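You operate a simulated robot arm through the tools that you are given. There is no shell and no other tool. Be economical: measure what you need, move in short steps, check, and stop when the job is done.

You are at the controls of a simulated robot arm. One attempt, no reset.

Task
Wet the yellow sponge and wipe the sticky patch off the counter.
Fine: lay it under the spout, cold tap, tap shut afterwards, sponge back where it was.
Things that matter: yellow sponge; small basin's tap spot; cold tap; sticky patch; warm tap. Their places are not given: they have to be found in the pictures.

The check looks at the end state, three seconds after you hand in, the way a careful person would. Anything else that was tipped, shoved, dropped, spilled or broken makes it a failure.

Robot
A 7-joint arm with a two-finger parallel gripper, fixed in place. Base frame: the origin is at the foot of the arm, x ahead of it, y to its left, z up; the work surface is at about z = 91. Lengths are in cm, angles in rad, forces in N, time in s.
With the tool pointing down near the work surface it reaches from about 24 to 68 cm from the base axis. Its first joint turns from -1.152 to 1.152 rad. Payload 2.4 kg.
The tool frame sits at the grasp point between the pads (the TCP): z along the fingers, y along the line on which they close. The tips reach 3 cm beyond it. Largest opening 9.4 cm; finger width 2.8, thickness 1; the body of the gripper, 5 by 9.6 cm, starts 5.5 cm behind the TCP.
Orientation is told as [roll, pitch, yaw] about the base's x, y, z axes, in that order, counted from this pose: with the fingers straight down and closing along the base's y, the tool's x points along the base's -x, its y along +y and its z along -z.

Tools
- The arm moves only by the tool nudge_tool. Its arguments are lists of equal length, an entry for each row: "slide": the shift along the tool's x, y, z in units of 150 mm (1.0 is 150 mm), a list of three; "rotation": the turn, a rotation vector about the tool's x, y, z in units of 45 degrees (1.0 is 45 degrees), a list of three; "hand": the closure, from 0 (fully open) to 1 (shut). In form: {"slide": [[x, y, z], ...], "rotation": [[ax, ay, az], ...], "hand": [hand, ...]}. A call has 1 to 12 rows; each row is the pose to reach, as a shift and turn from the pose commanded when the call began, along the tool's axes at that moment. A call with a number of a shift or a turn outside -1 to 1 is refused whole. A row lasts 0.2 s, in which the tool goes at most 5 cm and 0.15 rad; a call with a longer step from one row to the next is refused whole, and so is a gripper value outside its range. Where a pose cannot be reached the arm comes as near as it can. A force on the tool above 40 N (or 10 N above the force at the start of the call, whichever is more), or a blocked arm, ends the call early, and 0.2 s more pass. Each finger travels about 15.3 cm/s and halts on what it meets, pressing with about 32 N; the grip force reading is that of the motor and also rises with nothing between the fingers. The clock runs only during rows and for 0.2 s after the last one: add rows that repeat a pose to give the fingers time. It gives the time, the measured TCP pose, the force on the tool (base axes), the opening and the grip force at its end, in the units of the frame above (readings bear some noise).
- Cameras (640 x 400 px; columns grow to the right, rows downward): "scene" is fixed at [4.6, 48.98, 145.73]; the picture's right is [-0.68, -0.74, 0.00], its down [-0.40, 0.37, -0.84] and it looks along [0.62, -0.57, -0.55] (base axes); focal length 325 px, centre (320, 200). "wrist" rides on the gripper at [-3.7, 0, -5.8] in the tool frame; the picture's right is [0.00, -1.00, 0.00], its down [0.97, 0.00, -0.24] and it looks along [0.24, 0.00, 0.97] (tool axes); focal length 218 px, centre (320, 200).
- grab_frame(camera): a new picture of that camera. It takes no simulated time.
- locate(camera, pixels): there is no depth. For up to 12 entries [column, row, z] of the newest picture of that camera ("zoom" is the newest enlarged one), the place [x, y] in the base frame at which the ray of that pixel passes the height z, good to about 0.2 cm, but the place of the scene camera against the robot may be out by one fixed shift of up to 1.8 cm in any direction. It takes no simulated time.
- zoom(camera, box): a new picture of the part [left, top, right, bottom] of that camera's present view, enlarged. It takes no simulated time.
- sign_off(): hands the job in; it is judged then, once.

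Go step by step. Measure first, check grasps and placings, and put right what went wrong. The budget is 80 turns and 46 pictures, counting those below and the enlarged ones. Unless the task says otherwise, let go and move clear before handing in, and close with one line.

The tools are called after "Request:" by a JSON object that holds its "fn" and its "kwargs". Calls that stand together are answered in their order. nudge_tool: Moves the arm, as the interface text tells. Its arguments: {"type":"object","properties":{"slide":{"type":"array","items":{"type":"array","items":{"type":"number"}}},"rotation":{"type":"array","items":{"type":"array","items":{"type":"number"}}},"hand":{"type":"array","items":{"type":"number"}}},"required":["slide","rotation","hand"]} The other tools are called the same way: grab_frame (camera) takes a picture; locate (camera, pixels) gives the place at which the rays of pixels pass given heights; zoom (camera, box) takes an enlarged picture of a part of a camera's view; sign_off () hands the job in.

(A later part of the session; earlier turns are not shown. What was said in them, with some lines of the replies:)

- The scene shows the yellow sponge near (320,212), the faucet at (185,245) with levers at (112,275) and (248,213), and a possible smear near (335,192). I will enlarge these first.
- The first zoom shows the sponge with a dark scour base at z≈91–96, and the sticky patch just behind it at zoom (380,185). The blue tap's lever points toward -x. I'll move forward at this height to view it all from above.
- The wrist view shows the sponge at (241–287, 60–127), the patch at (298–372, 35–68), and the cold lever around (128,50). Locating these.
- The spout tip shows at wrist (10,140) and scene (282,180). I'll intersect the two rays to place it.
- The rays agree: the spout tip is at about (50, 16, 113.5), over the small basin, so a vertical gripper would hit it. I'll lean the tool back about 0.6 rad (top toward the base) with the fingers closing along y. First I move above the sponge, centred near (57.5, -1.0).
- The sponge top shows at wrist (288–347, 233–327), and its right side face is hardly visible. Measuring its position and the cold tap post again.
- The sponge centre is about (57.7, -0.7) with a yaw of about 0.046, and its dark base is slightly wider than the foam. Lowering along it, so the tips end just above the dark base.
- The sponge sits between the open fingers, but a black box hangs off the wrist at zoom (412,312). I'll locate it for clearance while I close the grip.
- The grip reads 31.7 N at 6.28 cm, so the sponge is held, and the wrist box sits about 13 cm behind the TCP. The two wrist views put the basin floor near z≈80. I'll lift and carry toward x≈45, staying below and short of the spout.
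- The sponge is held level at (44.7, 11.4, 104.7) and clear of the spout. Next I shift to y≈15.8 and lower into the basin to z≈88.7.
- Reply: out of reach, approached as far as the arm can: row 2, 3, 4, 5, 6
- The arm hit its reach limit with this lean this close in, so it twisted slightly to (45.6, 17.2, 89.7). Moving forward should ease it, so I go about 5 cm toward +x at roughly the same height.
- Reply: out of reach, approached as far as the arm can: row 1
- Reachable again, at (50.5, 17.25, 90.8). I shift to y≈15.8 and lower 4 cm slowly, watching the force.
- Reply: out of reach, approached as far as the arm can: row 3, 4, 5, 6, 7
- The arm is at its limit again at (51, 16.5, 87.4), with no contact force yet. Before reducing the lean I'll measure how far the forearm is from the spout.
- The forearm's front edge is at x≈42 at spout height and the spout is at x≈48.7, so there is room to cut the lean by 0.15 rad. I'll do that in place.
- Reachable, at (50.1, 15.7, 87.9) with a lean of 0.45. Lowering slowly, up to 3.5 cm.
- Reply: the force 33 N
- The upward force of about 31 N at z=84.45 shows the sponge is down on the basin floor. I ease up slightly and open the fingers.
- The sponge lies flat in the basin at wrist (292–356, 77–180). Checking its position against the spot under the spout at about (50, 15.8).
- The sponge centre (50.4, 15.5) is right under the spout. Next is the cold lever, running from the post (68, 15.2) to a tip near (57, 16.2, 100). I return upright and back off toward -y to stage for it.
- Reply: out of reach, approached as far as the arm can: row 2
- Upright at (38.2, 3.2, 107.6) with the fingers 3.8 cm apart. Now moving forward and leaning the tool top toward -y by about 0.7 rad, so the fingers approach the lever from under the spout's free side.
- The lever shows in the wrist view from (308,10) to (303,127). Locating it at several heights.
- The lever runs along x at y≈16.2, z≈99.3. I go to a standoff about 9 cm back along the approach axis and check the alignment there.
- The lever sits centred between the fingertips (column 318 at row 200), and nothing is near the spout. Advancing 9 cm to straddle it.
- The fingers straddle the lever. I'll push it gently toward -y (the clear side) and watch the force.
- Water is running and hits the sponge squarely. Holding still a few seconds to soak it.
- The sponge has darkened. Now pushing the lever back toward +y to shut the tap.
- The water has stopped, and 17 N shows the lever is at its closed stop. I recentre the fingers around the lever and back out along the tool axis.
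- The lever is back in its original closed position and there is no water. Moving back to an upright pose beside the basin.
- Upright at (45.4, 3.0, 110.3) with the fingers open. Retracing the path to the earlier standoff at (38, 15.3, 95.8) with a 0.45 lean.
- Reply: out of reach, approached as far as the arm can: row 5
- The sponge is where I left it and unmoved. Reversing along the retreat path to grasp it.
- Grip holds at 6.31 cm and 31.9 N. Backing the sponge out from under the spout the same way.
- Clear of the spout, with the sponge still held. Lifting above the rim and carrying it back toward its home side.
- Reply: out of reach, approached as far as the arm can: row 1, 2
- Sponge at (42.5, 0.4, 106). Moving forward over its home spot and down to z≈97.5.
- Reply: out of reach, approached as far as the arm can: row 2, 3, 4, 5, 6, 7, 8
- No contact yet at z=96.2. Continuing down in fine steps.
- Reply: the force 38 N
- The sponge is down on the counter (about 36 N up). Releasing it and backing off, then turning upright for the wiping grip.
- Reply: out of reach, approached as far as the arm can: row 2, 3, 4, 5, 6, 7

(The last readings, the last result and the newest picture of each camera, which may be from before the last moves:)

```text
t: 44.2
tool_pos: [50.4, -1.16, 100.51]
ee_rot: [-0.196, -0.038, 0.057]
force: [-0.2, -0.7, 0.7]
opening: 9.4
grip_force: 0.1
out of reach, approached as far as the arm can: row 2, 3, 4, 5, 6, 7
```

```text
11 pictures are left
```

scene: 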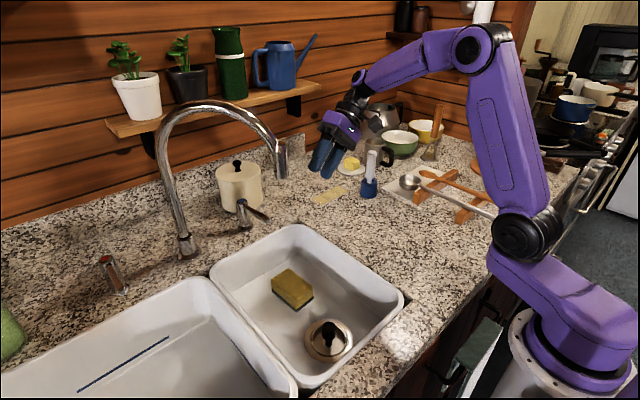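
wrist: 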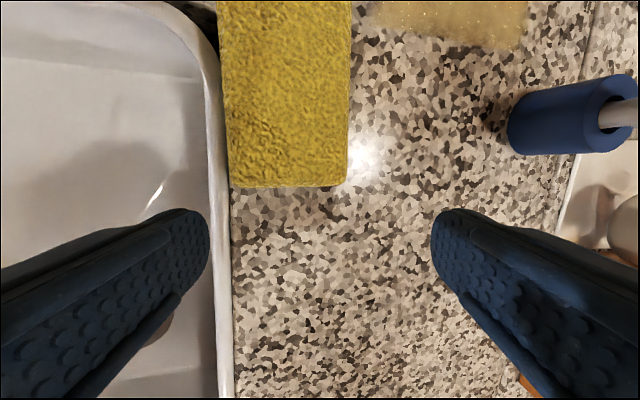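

The arm hit a joint limit and rolled by about -0.2, but the sponge was not disturbed. I raise the tool to restore a clean upright pose.

Request:
{"fn": "nudge_tool", "kwargs": {"slide": [[-0.02, 0, -0.2], [-0.05, 0, -0.4], [-0.1, 0, -0.6], [-0.2, 0, -0.8], [-0.2, 0, -0.8]], "rotation": [[0, 0, 0], [0, 0, 0], [0, 0, 0], [0, 0, 0], [0, 0, 0]], "hand": [0, 0, 0, 0, 0]}}

Request:
{"fn": "grab_frame", "kwargs": {"camera": "wrist"}}

```text
t: 45.4
tool_pos: [52.6, 1.25, 111.51]
ee_rot: [-0.257, -0.051, 0.063]
force: [-0.3, 0.4, 1.0]
opening: 9.39
grip_force: 0.2
out of reach, approached as far as the arm can: row 1, 2, 3, 4, 5
```

```text
10 pictures are left
```

wrist: 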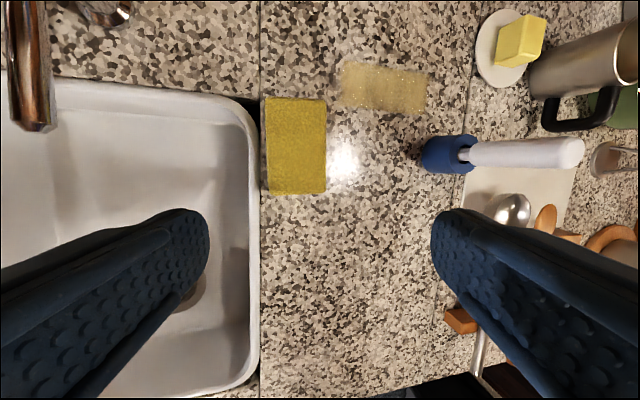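

The arm is stuck against a limit with roll -0.26. I'll return toward the free start region, up and back, so the joints unwind.

Request:
{"fn": "nudge_tool", "kwargs": {"slide": [[0.1, -0.12, -0.15], [0.25, -0.25, -0.3], [0.4, -0.4, -0.45], [0.55, -0.5, -0.6], [0.7, -0.6, -0.75], [0.85, -0.7, -0.85], [0.85, -0.7, -0.85], [0.85, -0.7, -0.85]], "rotation": [[0, 0, 0], [0, 0, 0], [0, 0, 0], [0, 0, 0], [0, 0, 0], [0, 0, 0], [0, 0, 0], [0, 0, 0]], "hand": [0, 0, 0, 0, 0, 0, 0, 0]}}

Request:
{"fn": "grab_frame", "kwargs": {"camera": "scene"}}

```text
t: 47.2
tool_pos: [39.71, -7.0, 125.89]
ee_rot: [-0.278, -0.051, 0.065]
force: [0.3, -1.0, -0.3]
opening: 9.38
grip_force: 0.1
out of reach, approached as far as the arm can: row 3
```

```text
9 pictures are left
```

scene: 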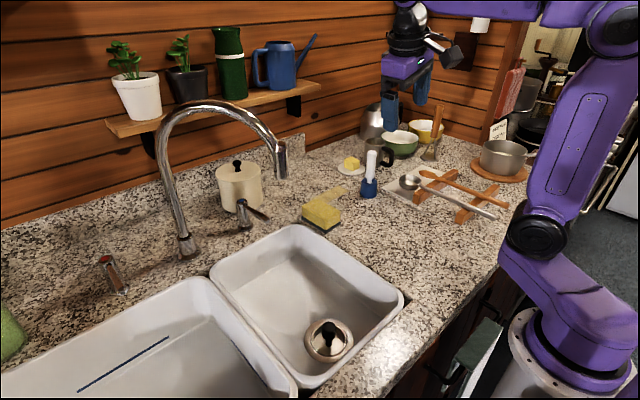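

Now reachable again at (39.7, -7, 125.9) but the roll is still -0.28. Rotating back to upright here.

Request:
{"fn": "nudge_tool", "kwargs": {"slide": [[0, 0, 0], [0, 0, 0], [0, 0, 0], [0, 0, 0]], "rotation": [[-0.15, 0.03, 0], [-0.3, 0.065, 0], [-0.354, 0.065, 0], [-0.354, 0.065, 0]], "hand": [0, 0, 0, 0]}}

```text
t: 48.2
tool_pos: [39.62, -6.65, 125.83]
ee_rot: [-0.278, -0.045, 0.065]
force: [-0.2, 0.2, 0.9]
opening: 9.41
grip_force: 0.0
out of reach, approached as far as the arm can: row 1, 2, 3, 4
```

The roll joint is still blocked. I'll try yawing in the free space here to let the wrist redundancy unwind while asking for upright.

Request:
{"fn": "nudge_tool", "kwargs": {"slide": [[0, 0, 0], [0, 0, 0], [0, 0, 0], [0, 0, 0], [0, 0, 0]], "rotation": [[0, 0, 0.16], [0, 0, 0.32], [0, 0, 0.48], [-0.15, 0.03, 0.5], [-0.3, 0.06, 0.5]], "hand": [0, 0, 0, 0, 0]}}

```text
t: 49.4
tool_pos: [39.51, -6.68, 125.95]
ee_rot: [-0.242, -0.144, -0.302]
force: [0.8, -0.6, -0.8]
opening: 9.39
grip_force: 0.0
out of reach, approached as far as the arm can: row 4, 5
```

Yaw moves freely, but the sideways lean stays. I'll try asking for upright while swinging to a different spot at safe height, toward -y.

Request:
{"fn": "nudge_tool", "kwargs": {"slide": [[0, -0.2, 0], [0, -0.4, 0], [0, -0.6, 0], [0, -0.8, 0], [0, -1, 0], [0, -1, 0], [0, -1, 0]], "rotation": [[0, 0, 0], [0, 0, 0], [0, 0, 0], [0, 0, 0], [-0.15, 0.09, 0], [-0.308, 0.183, 0], [-0.308, 0.183, 0]], "hand": [0, 0, 0, 0, 0, 0, 0]}}

```text
t: 51.0
tool_pos: [35.23, -18.58, 130.03]
ee_rot: [-0.257, -0.119, -0.308]
force: [0.4, 0.1, 0.5]
opening: 9.42
grip_force: 0.1
out of reach, approached as far as the arm can: row 5, 6, 7
```

Still blocked. I'll look at the arm's posture itself to see which joint has wound up.

Request:
{"fn": "zoom", "kwargs": {"camera": "scene", "box": [340, 0, 640, 400]}}

Request:
{"fn": "grab_frame", "kwargs": {"camera": "wrist"}}

```text
1.00 times, centred on (490, 200) of scene
```

zoom: 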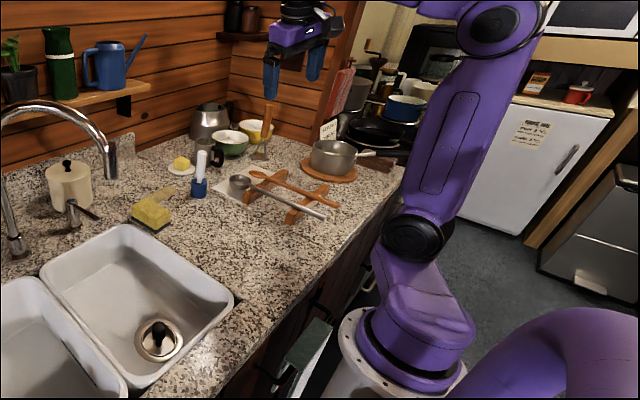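

```text
7 pictures are left
```

wrist: 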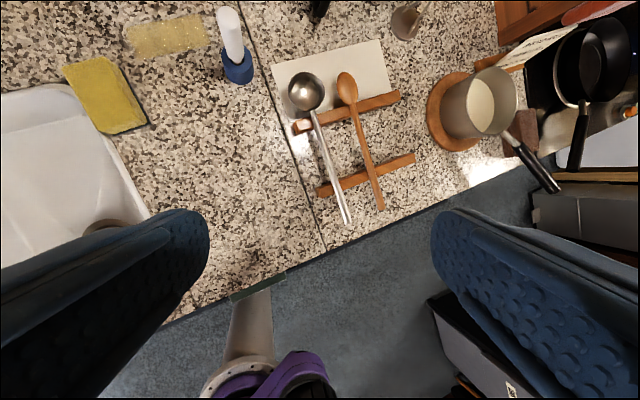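

The posture view isn't conclusive, so I'll probe by leaning back first (that was reachable before), then removing the roll, all in free space.

Request:
{"fn": "nudge_tool", "kwargs": {"slide": [[-0.2, 0.15, 0], [-0.4, 0.3, 0], [-0.6, 0.45, 0.1], [-0.8, 0.6, 0.2], [-0.9, 0.6, 0.3], [-0.9, 0.6, 0.3], [-0.9, 0.6, 0.3], [-0.9, 0.6, 0.3]], "rotation": [[0, -0.15, 0], [0, -0.3, 0], [0, -0.45, 0], [0, -0.6, 0], [-0.15, -0.6, 0], [-0.3, -0.6, 0], [-0.3, -0.6, 0], [-0.3, -0.6, 0]], "hand": [0, 0, 0, 0, 0, 0, 0, 0]}}

```text
t: 52.8
tool_pos: [51.12, -15.51, 125.22]
ee_rot: [-0.107, -0.583, -0.217]
force: [-0.5, -0.1, -0.6]
opening: 9.39
grip_force: 0.0
out of reach, approached as far as the arm can: row 6, 7, 8
```

Leaning back did let the roll recover partly (to -0.11). This suggests the forearm roll joint wound the wrong way when I left the basin with the wrist nearly straight. I'll retrace that exit: first toward (42.5, 0.4, 106) with a 0.45 lean.

Request:
{"fn": "nudge_tool", "kwargs": {"slide": [[0.1, 0.12, 0.016], [0.2, 0.24, 0.032], [0.3, 0.36, 0.048], [0.4, 0.5, 0.064], [0.5, 0.62, 0.08], [0.58, 0.723, 0.096], [0.58, 0.723, 0.096]], "rotation": [[-0.03, 0.04, -0.07], [-0.06, 0.08, -0.14], [-0.09, 0.12, -0.21], [-0.12, 0.166, -0.277], [-0.15, 0.166, -0.277], [-0.181, 0.166, -0.277], [-0.181, 0.166, -0.277]], "hand": [0, 0, 0, 0, 0, 0, 0]}}

```text
t: 54.4
tool_pos: [47.45, -3.1, 117.44]
ee_rot: [-0.1, -0.442, 0.018]
force: [0.3, 0.4, -0.5]
opening: 9.4
grip_force: 0.1
out of reach, approached as far as the arm can: row 1, 2, 3, 4, 5, 6, 7
```

Close, at (47.5, -3.1, 117.4) with the roll down to -0.1. Continuing to (42.5, 0.4, 106).

Request:
{"fn": "nudge_tool", "kwargs": {"slide": [[0.15, 0.06, 0.13], [0.3, 0.12, 0.26], [0.46, 0.18, 0.4], [0.627, 0.233, 0.544], [0.627, 0.233, 0.544], [0.627, 0.233, 0.544]], "rotation": [[-0.02, 0, 0], [-0.05, 0, 0], [-0.09, 0, 0], [-0.127, 0, 0], [-0.127, 0, 0], [-0.127, 0, 0]], "hand": [0, 0, 0, 0, 0, 0]}}

```text
t: 55.8
tool_pos: [42.09, -0.33, 105.96]
ee_rot: [0.022, -0.431, 0.018]
force: [-0.8, -0.8, -0.8]
opening: 9.38
grip_force: 0.1
```

Roll is back to about 0 here and nothing is flagged. Reversing into the basin standoff at about (38.5, 15, 95.7), so I can exit by the route that worked the first time.

Request:
{"fn": "nudge_tool", "kwargs": {"slide": [[0.05, 0.25, -0.02], [0.1, 0.5, -0.045], [0.15, 0.75, -0.07], [0.195, 0.997, -0.09], [0.29, 0.997, 0.115], [0.385, 0.997, 0.32], [0.48, 0.997, 0.527], [0.48, 0.997, 0.527]], "rotation": [[0, 0, 0], [0, 0, 0], [0, 0, 0], [0, 0, 0], [0, 0, 0], [0, 0, 0], [0, 0, 0], [0, 0, 0]], "hand": [0, 0, 0, 0, 0, 0, 0, 0]}}

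```text
t: 57.6
tool_pos: [38.51, 14.52, 95.73]
ee_rot: [0.021, -0.431, 0.015]
force: [-0.5, 0.3, 0.4]
opening: 9.4
grip_force: 0.0
```

Reached with no limits flagged. Now the same exit call that worked the first time: up and toward -y while turning upright.

Request:
{"fn": "nudge_tool", "kwargs": {"slide": [[-0.06, -0.15, -0.14], [-0.12, -0.31, -0.28], [-0.18, -0.47, -0.42], [-0.25, -0.63, -0.58], [-0.316, -0.8, -0.736], [-0.316, -0.8, -0.736]], "rotation": [[0, 0, 0], [0, 0.15, 0], [0, 0.3, 0], [0, 0.45, 0], [0, 0.55, 0], [0, 0.55, 0]], "hand": [0, 0, 0, 0, 0, 0]}}

```text
t: 59.0
tool_pos: [35.64, 15.69, 99.81]
ee_rot: [-0.152, -0.031, 0.639]
force: [-0.8, 3.2, 0.1]
opening: 9.39
grip_force: 0.0
out of reach, approached as far as the arm can: row 2, 3, 4, 5, 6
```

The exit twisted instead: yaw 0.64, at (35.6, 15.7, 99.8). I'll rise straight up in this free column and take out the remaining roll.

Request:
{"fn": "nudge_tool", "kwargs": {"slide": [[0, 0, -0.15], [0, 0, -0.3], [0, 0, -0.45], [0, 0, -0.6], [0, 0, -0.6]], "rotation": [[0, 0, 0], [-0.1, 0, 0], [-0.19, 0.04, 0], [-0.19, 0.04, 0], [-0.19, 0.04, 0]], "hand": [0, 0, 0, 0, 0]}}

```text
t: 60.2
tool_pos: [35.38, 2.29, 101.3]
ee_rot: [-0.165, -0.029, 0.04]
force: [-1.0, 0.3, -0.2]
opening: 9.43
grip_force: 0.1
out of reach, approached as far as the arm can: row 1, 2, 3, 4, 5
```

The readings fit one explanation: the wrist joint flipped sign while the tool was in line with the forearm, which leaves the forearm roll at its limit. To undo it, I lean well past the forearm line at y≈0, in the arm's own plane, then come straight back.

Request:
{"fn": "nudge_tool", "kwargs": {"slide": [[-0.08, -0.03, -0.02], [-0.16, -0.06, -0.04], [-0.25, -0.1, -0.067], [-0.35, -0.15, -0.067], [-0.42, -0.15, -0.067], [-0.467, -0.15, -0.067], [-0.467, -0.15, -0.067]], "rotation": [[0, -0.17, 0], [0, -0.34, 0], [0, -0.51, 0], [0, -0.68, 0], [0, -0.85, 0], [0, -1.0, 0], [0, -1.0, 0]], "hand": [0, 0, 0, 0, 0, 0, 0]}}

```text
t: 61.8
tool_pos: [42.15, 0.65, 103.36]
ee_rot: [-0.232, -0.8, 0.206]
force: [0.6, 0.1, -1.2]
opening: 9.38
grip_force: 0.0
```

The lean reached 0.8 with no limit flagged. Residual twist: the tool axis points slightly to -y. I correct it so the tool is in the arm's plane before coming back.

Request:
{"fn": "nudge_tool", "kwargs": {"slide": [[0, -0.04, 0], [0, -0.04, 0], [0, -0.04, 0]], "rotation": [[-0.06, 0, 0.09], [-0.115, 0, 0.18], [-0.115, 0, 0.18]], "hand": [0, 0, 0]}}

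```text
t: 62.6
tool_pos: [42.01, 0.09, 103.43]
ee_rot: [0.002, -0.817, 0.004]
force: [0.4, -0.3, -0.6]
opening: 9.41
grip_force: 0.0
```

Now exactly in-plane (roll 0.002, yaw 0.004). Coming straight back to upright in place.

Request:
{"fn": "nudge_tool", "kwargs": {"slide": [[0, 0, 0], [0, 0, 0], [0, 0, 0], [0, 0, 0], [0, 0, 0], [0, 0, 0], [0, 0, 0]], "rotation": [[0, 0.19, 0], [0, 0.38, 0], [0, 0.57, 0], [0, 0.76, 0], [0, 0.95, 0], [0, 1.0, 0], [0, 1.0, 0]], "hand": [0, 0, 0, 0, 0, 0, 0]}}

```text
t: 64.2
tool_pos: [42.06, 0.17, 103.45]
ee_rot: [0.0, -0.028, 0.004]
force: [0.5, 0.7, -0.1]
opening: 9.4
grip_force: 0.0
```

Fixed: upright with zero roll and nothing flagged. Moving up and forward to measure the sponge for the wiping grasp.

Request:
{"fn": "nudge_tool", "kwargs": {"slide": [[-0.15, -0.01, -0.15], [-0.3, -0.02, -0.3], [-0.45, -0.03, -0.45], [-0.6, -0.04, -0.55], [-0.6, -0.04, -0.55]], "rotation": [[0, 0.036, -0.058], [0, 0.036, -0.058], [0, 0.036, -0.058], [0, 0.036, -0.058], [0, 0.036, -0.058]], "hand": [0, 0, 0, 0, 0]}}

Request:
{"fn": "grab_frame", "kwargs": {"camera": "wrist"}}

```text
t: 65.4
tool_pos: [50.9, -0.38, 112.05]
ee_rot: [0.0, -0.003, 0.051]
force: [0.2, 0.2, -0.9]
opening: 9.43
grip_force: 0.1
```

```text
6 pictures are left
```

wrist: 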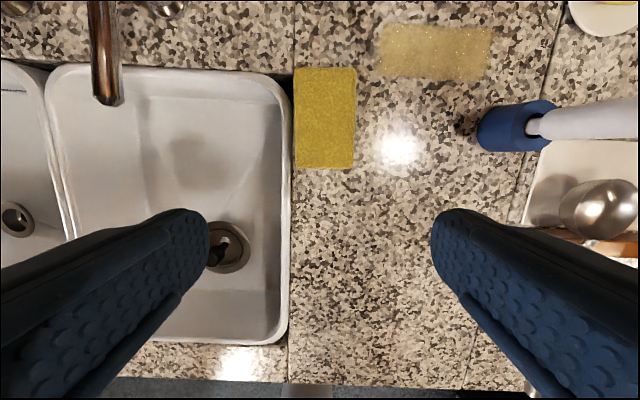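

Request:
{"fn": "locate", "kwargs": {"camera": "wrist", "pixels": [[294, 68, 95.5], [355, 68, 95.5], [355, 167, 95.5], [295, 168, 95.5], [383, 25, 91], [494, 29, 91], [490, 80, 91], [378, 72, 91], [480, 130, 92], [505, 108, 95], [505, 148, 95], [528, 127, 95]]}}

```text
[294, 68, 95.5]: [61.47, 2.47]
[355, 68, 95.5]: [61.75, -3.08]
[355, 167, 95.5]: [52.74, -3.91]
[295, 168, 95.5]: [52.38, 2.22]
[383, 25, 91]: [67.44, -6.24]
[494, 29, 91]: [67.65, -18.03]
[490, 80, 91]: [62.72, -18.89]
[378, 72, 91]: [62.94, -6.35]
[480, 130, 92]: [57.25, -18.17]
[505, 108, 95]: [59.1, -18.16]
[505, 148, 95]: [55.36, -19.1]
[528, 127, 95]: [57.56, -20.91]
```

The sponge centre is (57.1, -0.6), and the patch spans x 62.8–67.5 and y -6.2 to -18.3. The brush base (x 55–59.3) stays clear of a sponge swept at x≈65. Descending upright and gripping.

Request:
{"fn": "nudge_tool", "kwargs": {"slide": [[-0.2, -0.015, 0.1], [-0.413, -0.031, 0.3], [-0.413, -0.031, 0.5], [-0.413, -0.031, 0.7], [-0.413, -0.031, 0.9], [-0.413, -0.031, 0.9]], "rotation": [[0, 0, 0], [0, 0, 0], [0, 0, 0], [0, 0, 0], [0, 0, 0], [0, 0, 0]], "hand": [0, 0, 0, 0, 0, 0]}}

Request:
{"fn": "nudge_tool", "kwargs": {"slide": [[0, 0, 0.08], [0, 0, 0.15], [0, 0, 0.215], [0, 0, 0.215], [0, 0, 0.215], [0, 0, 0.215], [0, 0, 0.215]], "rotation": [[0, 0, 0], [0, 0, 0], [0, 0, 0], [0, 0, 0], [0, 0, 0], [0, 0, 0], [0, 0, 0]], "hand": [0, 0, 0, 0.3, 0.6, 1, 1]}}

```text
t: 66.8
tool_pos: [57.06, -0.6, 98.47]
ee_rot: [0.0, -0.005, 0.051]
force: [-0.8, 0.1, -0.8]
opening: 9.41
grip_force: 0.1
```

```text
t: 68.4
tool_pos: [57.18, -0.62, 95.18]
ee_rot: [0.001, -0.001, 0.05]
force: [0.0, -0.7, -0.2]
opening: 6.33
grip_force: 32.1
```

Gripped at 6.33 cm. Lifting slightly, moving to the patch's left end line (65.1, -2.5), and yawing to -0.15 so the wrist box stays away from the brush handle.

Request:
{"fn": "nudge_tool", "kwargs": {"slide": [[0, 0, -0.1], [-0.17, -0.05, -0.1], [-0.35, -0.1, -0.1], [-0.52, -0.153, -0.1], [-0.52, -0.153, -0.1], [-0.52, -0.153, -0.1]], "rotation": [[0, 0, 0], [0, 0, 0.09], [0, 0, 0.17], [0, 0, 0.255], [0, 0, 0.255], [0, 0, 0.255]], "hand": [1, 1, 1, 1, 1, 1]}}

Request:
{"fn": "nudge_tool", "kwargs": {"slide": [[0, 0, 0.03], [0, 0, 0.06], [0, 0, 0.08], [0, 0, 0.092], [0, 0, 0.1], [0, 0, 0.105]], "rotation": [[0, 0, 0], [0, 0, 0], [0, 0, 0], [0, 0, 0], [0, 0, 0], [0, 0, 0]], "hand": [1, 1, 1, 1, 1, 1]}}

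```text
t: 69.8
tool_pos: [65.02, -2.37, 96.92]
ee_rot: [0.001, 0.0, -0.15]
force: [0.5, 0.5, -0.7]
opening: 6.33
grip_force: 32.1
```

```text
t: 71.2
tool_pos: [65.03, -2.44, 95.2]
ee_rot: [0.001, -0.002, -0.149]
force: [-3.7, 0.8, 9.8]
opening: 6.33
grip_force: 31.8
```

Light contact, about 10 N. Sweeping across the patch toward -y.

Request:
{"fn": "nudge_tool", "kwargs": {"slide": [[-0.0157, -0.099, 0.002], [-0.0313, -0.198, 0.002], [-0.047, -0.296, 0.002], [-0.0627, -0.395, 0.002], [-0.0783, -0.494, 0.002], [-0.094, -0.593, 0.002], [-0.11, -0.69, 0.002], [-0.125, -0.79, 0.002], [-0.141, -0.889, 0.002], [-0.141, -0.889, 0.002]], "rotation": [[0, 0, 0], [0, 0, 0], [0, 0, 0], [0, 0, 0], [0, 0, 0], [0, 0, 0], [0, 0, 0], [0, 0, 0], [0, 0, 0], [0, 0, 0]], "hand": [1, 1, 1, 1, 1, 1, 1, 1, 1, 1]}}

Request:
{"fn": "grab_frame", "kwargs": {"camera": "scene"}}

```text
t: 73.4
tool_pos: [64.99, -16.08, 95.18]
ee_rot: [-0.001, -0.003, -0.149]
force: [-1.2, 7.6, 19.6]
opening: 6.32
grip_force: 32.0
```

```text
5 pictures are left
```

scene: 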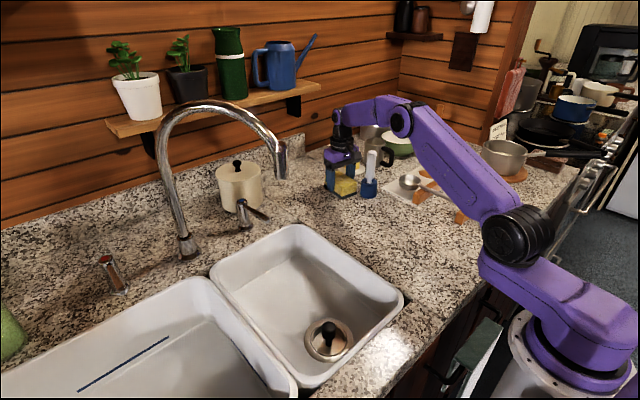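

The patch looks gone behind the sponge, and the brush still stands. Wiping back over it to be sure.

Request:
{"fn": "nudge_tool", "kwargs": {"slide": [[0.0157, 0.099, 0], [0.0313, 0.198, 0], [0.047, 0.296, 0], [0.0627, 0.395, 0], [0.0783, 0.494, 0], [0.094, 0.593, 0], [0.11, 0.69, 0], [0.125, 0.79, 0], [0.141, 0.889, 0], [0.141, 0.889, 0]], "rotation": [[0, 0, 0], [0, 0, 0], [0, 0, 0], [0, 0, 0], [0, 0, 0], [0, 0, 0], [0, 0, 0], [0, 0, 0], [0, 0, 0], [0, 0, 0]], "hand": [1, 1, 1, 1, 1, 1, 1, 1, 1, 1]}}

Request:
{"fn": "zoom", "kwargs": {"camera": "scene", "box": [250, 130, 410, 240]}}

```text
t: 75.6
tool_pos: [64.81, -2.18, 95.32]
ee_rot: [0.003, 0.0, -0.149]
force: [-0.8, -2.3, 10.5]
opening: 6.35
grip_force: 32.1
```

```text
3.64 times, centred on (330, 185) of scene
```

zoom: 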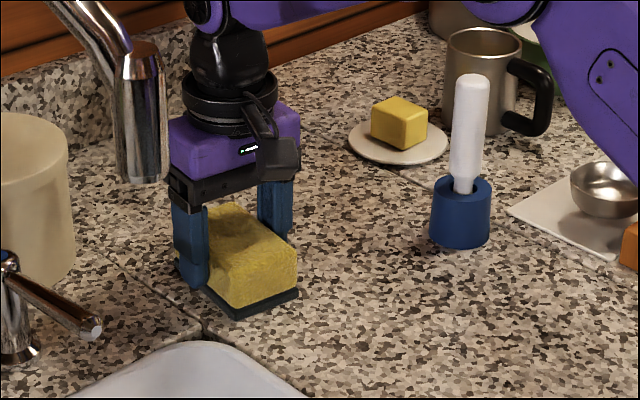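

The patch is completely gone and the brush, butter and mug are undisturbed. Lifting and returning the sponge to its home at (57.7, -0.7).

Request:
{"fn": "nudge_tool", "kwargs": {"slide": [[0, 0, -0.1], [0.16, 0.01, -0.1], [0.32, 0.02, -0.1], [0.486, 0.028, -0.1], [0.486, 0.028, -0.1], [0.486, 0.028, -0.1]], "rotation": [[0, 0, 0], [0, 0, -0.09], [0, 0, -0.17], [0, 0, -0.25], [0, 0, -0.25], [0, 0, -0.25]], "hand": [1, 1, 1, 1, 1, 1]}}

Request:
{"fn": "nudge_tool", "kwargs": {"slide": [[0, 0, 0.03], [0, 0, 0.06], [0, 0, 0.08], [0, 0, 0.092], [0, 0, 0.1], [0, 0, 0.104]], "rotation": [[0, 0, 0], [0, 0, 0], [0, 0, 0], [0, 0, 0], [0, 0, 0], [0, 0, 0]], "hand": [1, 1, 1, 1, 1, 1]}}

```text
t: 77.0
tool_pos: [57.62, -0.93, 96.76]
ee_rot: [-0.001, -0.001, 0.046]
force: [0.3, 0.1, -0.5]
opening: 6.33
grip_force: 32.6
```

```text
t: 78.4
tool_pos: [57.85, -0.91, 95.22]
ee_rot: [-0.002, -0.004, 0.045]
force: [-5.8, -2.6, 17.8]
opening: 6.32
grip_force: 32.0
```

The sponge is down at (57.8, -0.9), within 0.3 cm of home. Releasing, rising straight up, and checking.

Request:
{"fn": "nudge_tool", "kwargs": {"slide": [[0, 0, -0.008], [0, 0, -0.008], [0, 0, -0.008], [0, 0, -0.008], [0, 0, -0.2], [0, 0, -0.5], [0, 0, -0.8], [0.2, 0, -1], [0.4, 0, -1], [0.4, 0, -1]], "rotation": [[0, 0, 0], [0, 0, 0], [0, 0, 0], [0, 0, 0], [0, 0, 0], [0, 0, 0], [0, 0, 0], [0, 0, 0], [0, 0, 0], [0, 0, 0]], "hand": [1, 0.5, 0, 0, 0, 0, 0, 0, 0, 0]}}

Request:
{"fn": "grab_frame", "kwargs": {"camera": "scene"}}

Request:
{"fn": "grab_frame", "kwargs": {"camera": "wrist"}}

```text
t: 80.6
tool_pos: [51.99, -1.23, 110.03]
ee_rot: [0.0, -0.002, 0.047]
force: [-0.4, 0.6, -0.4]
opening: 9.4
grip_force: 0.1
```

```text
3 pictures are left
```

scene: 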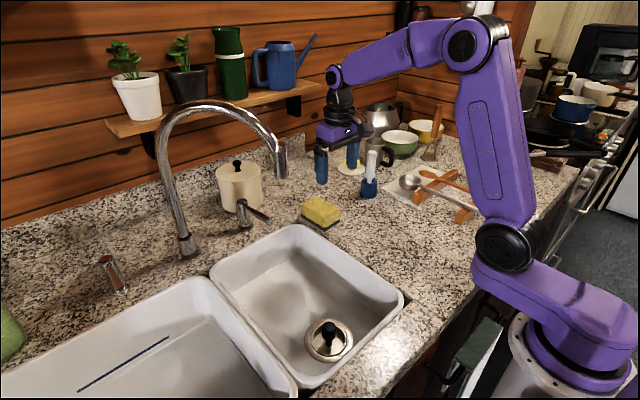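

```text
2 pictures are left
```

wrist: 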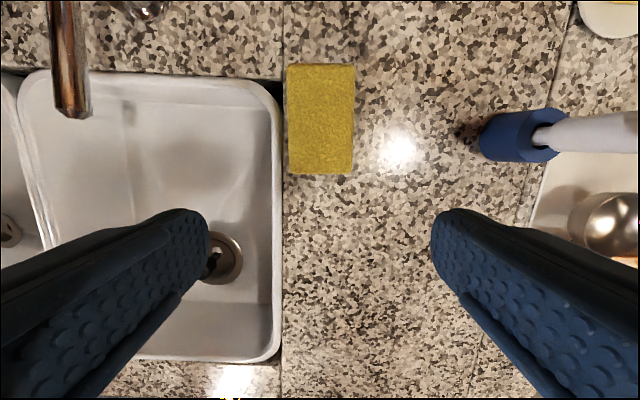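

The sponge is back at its spot (scene 320,212), the patch is gone, no water runs, both levers are in their original positions, and the arm is clear. Handing in.

Request:
{"fn": "sign_off", "kwargs": {}}

```text
The job is handed in.
```

The sponge was soaked under the cold tap, the sticky patch is wiped off, the tap is shut, and the sponge is back within about 0.3 cm of where it was, with nothing else disturbed.
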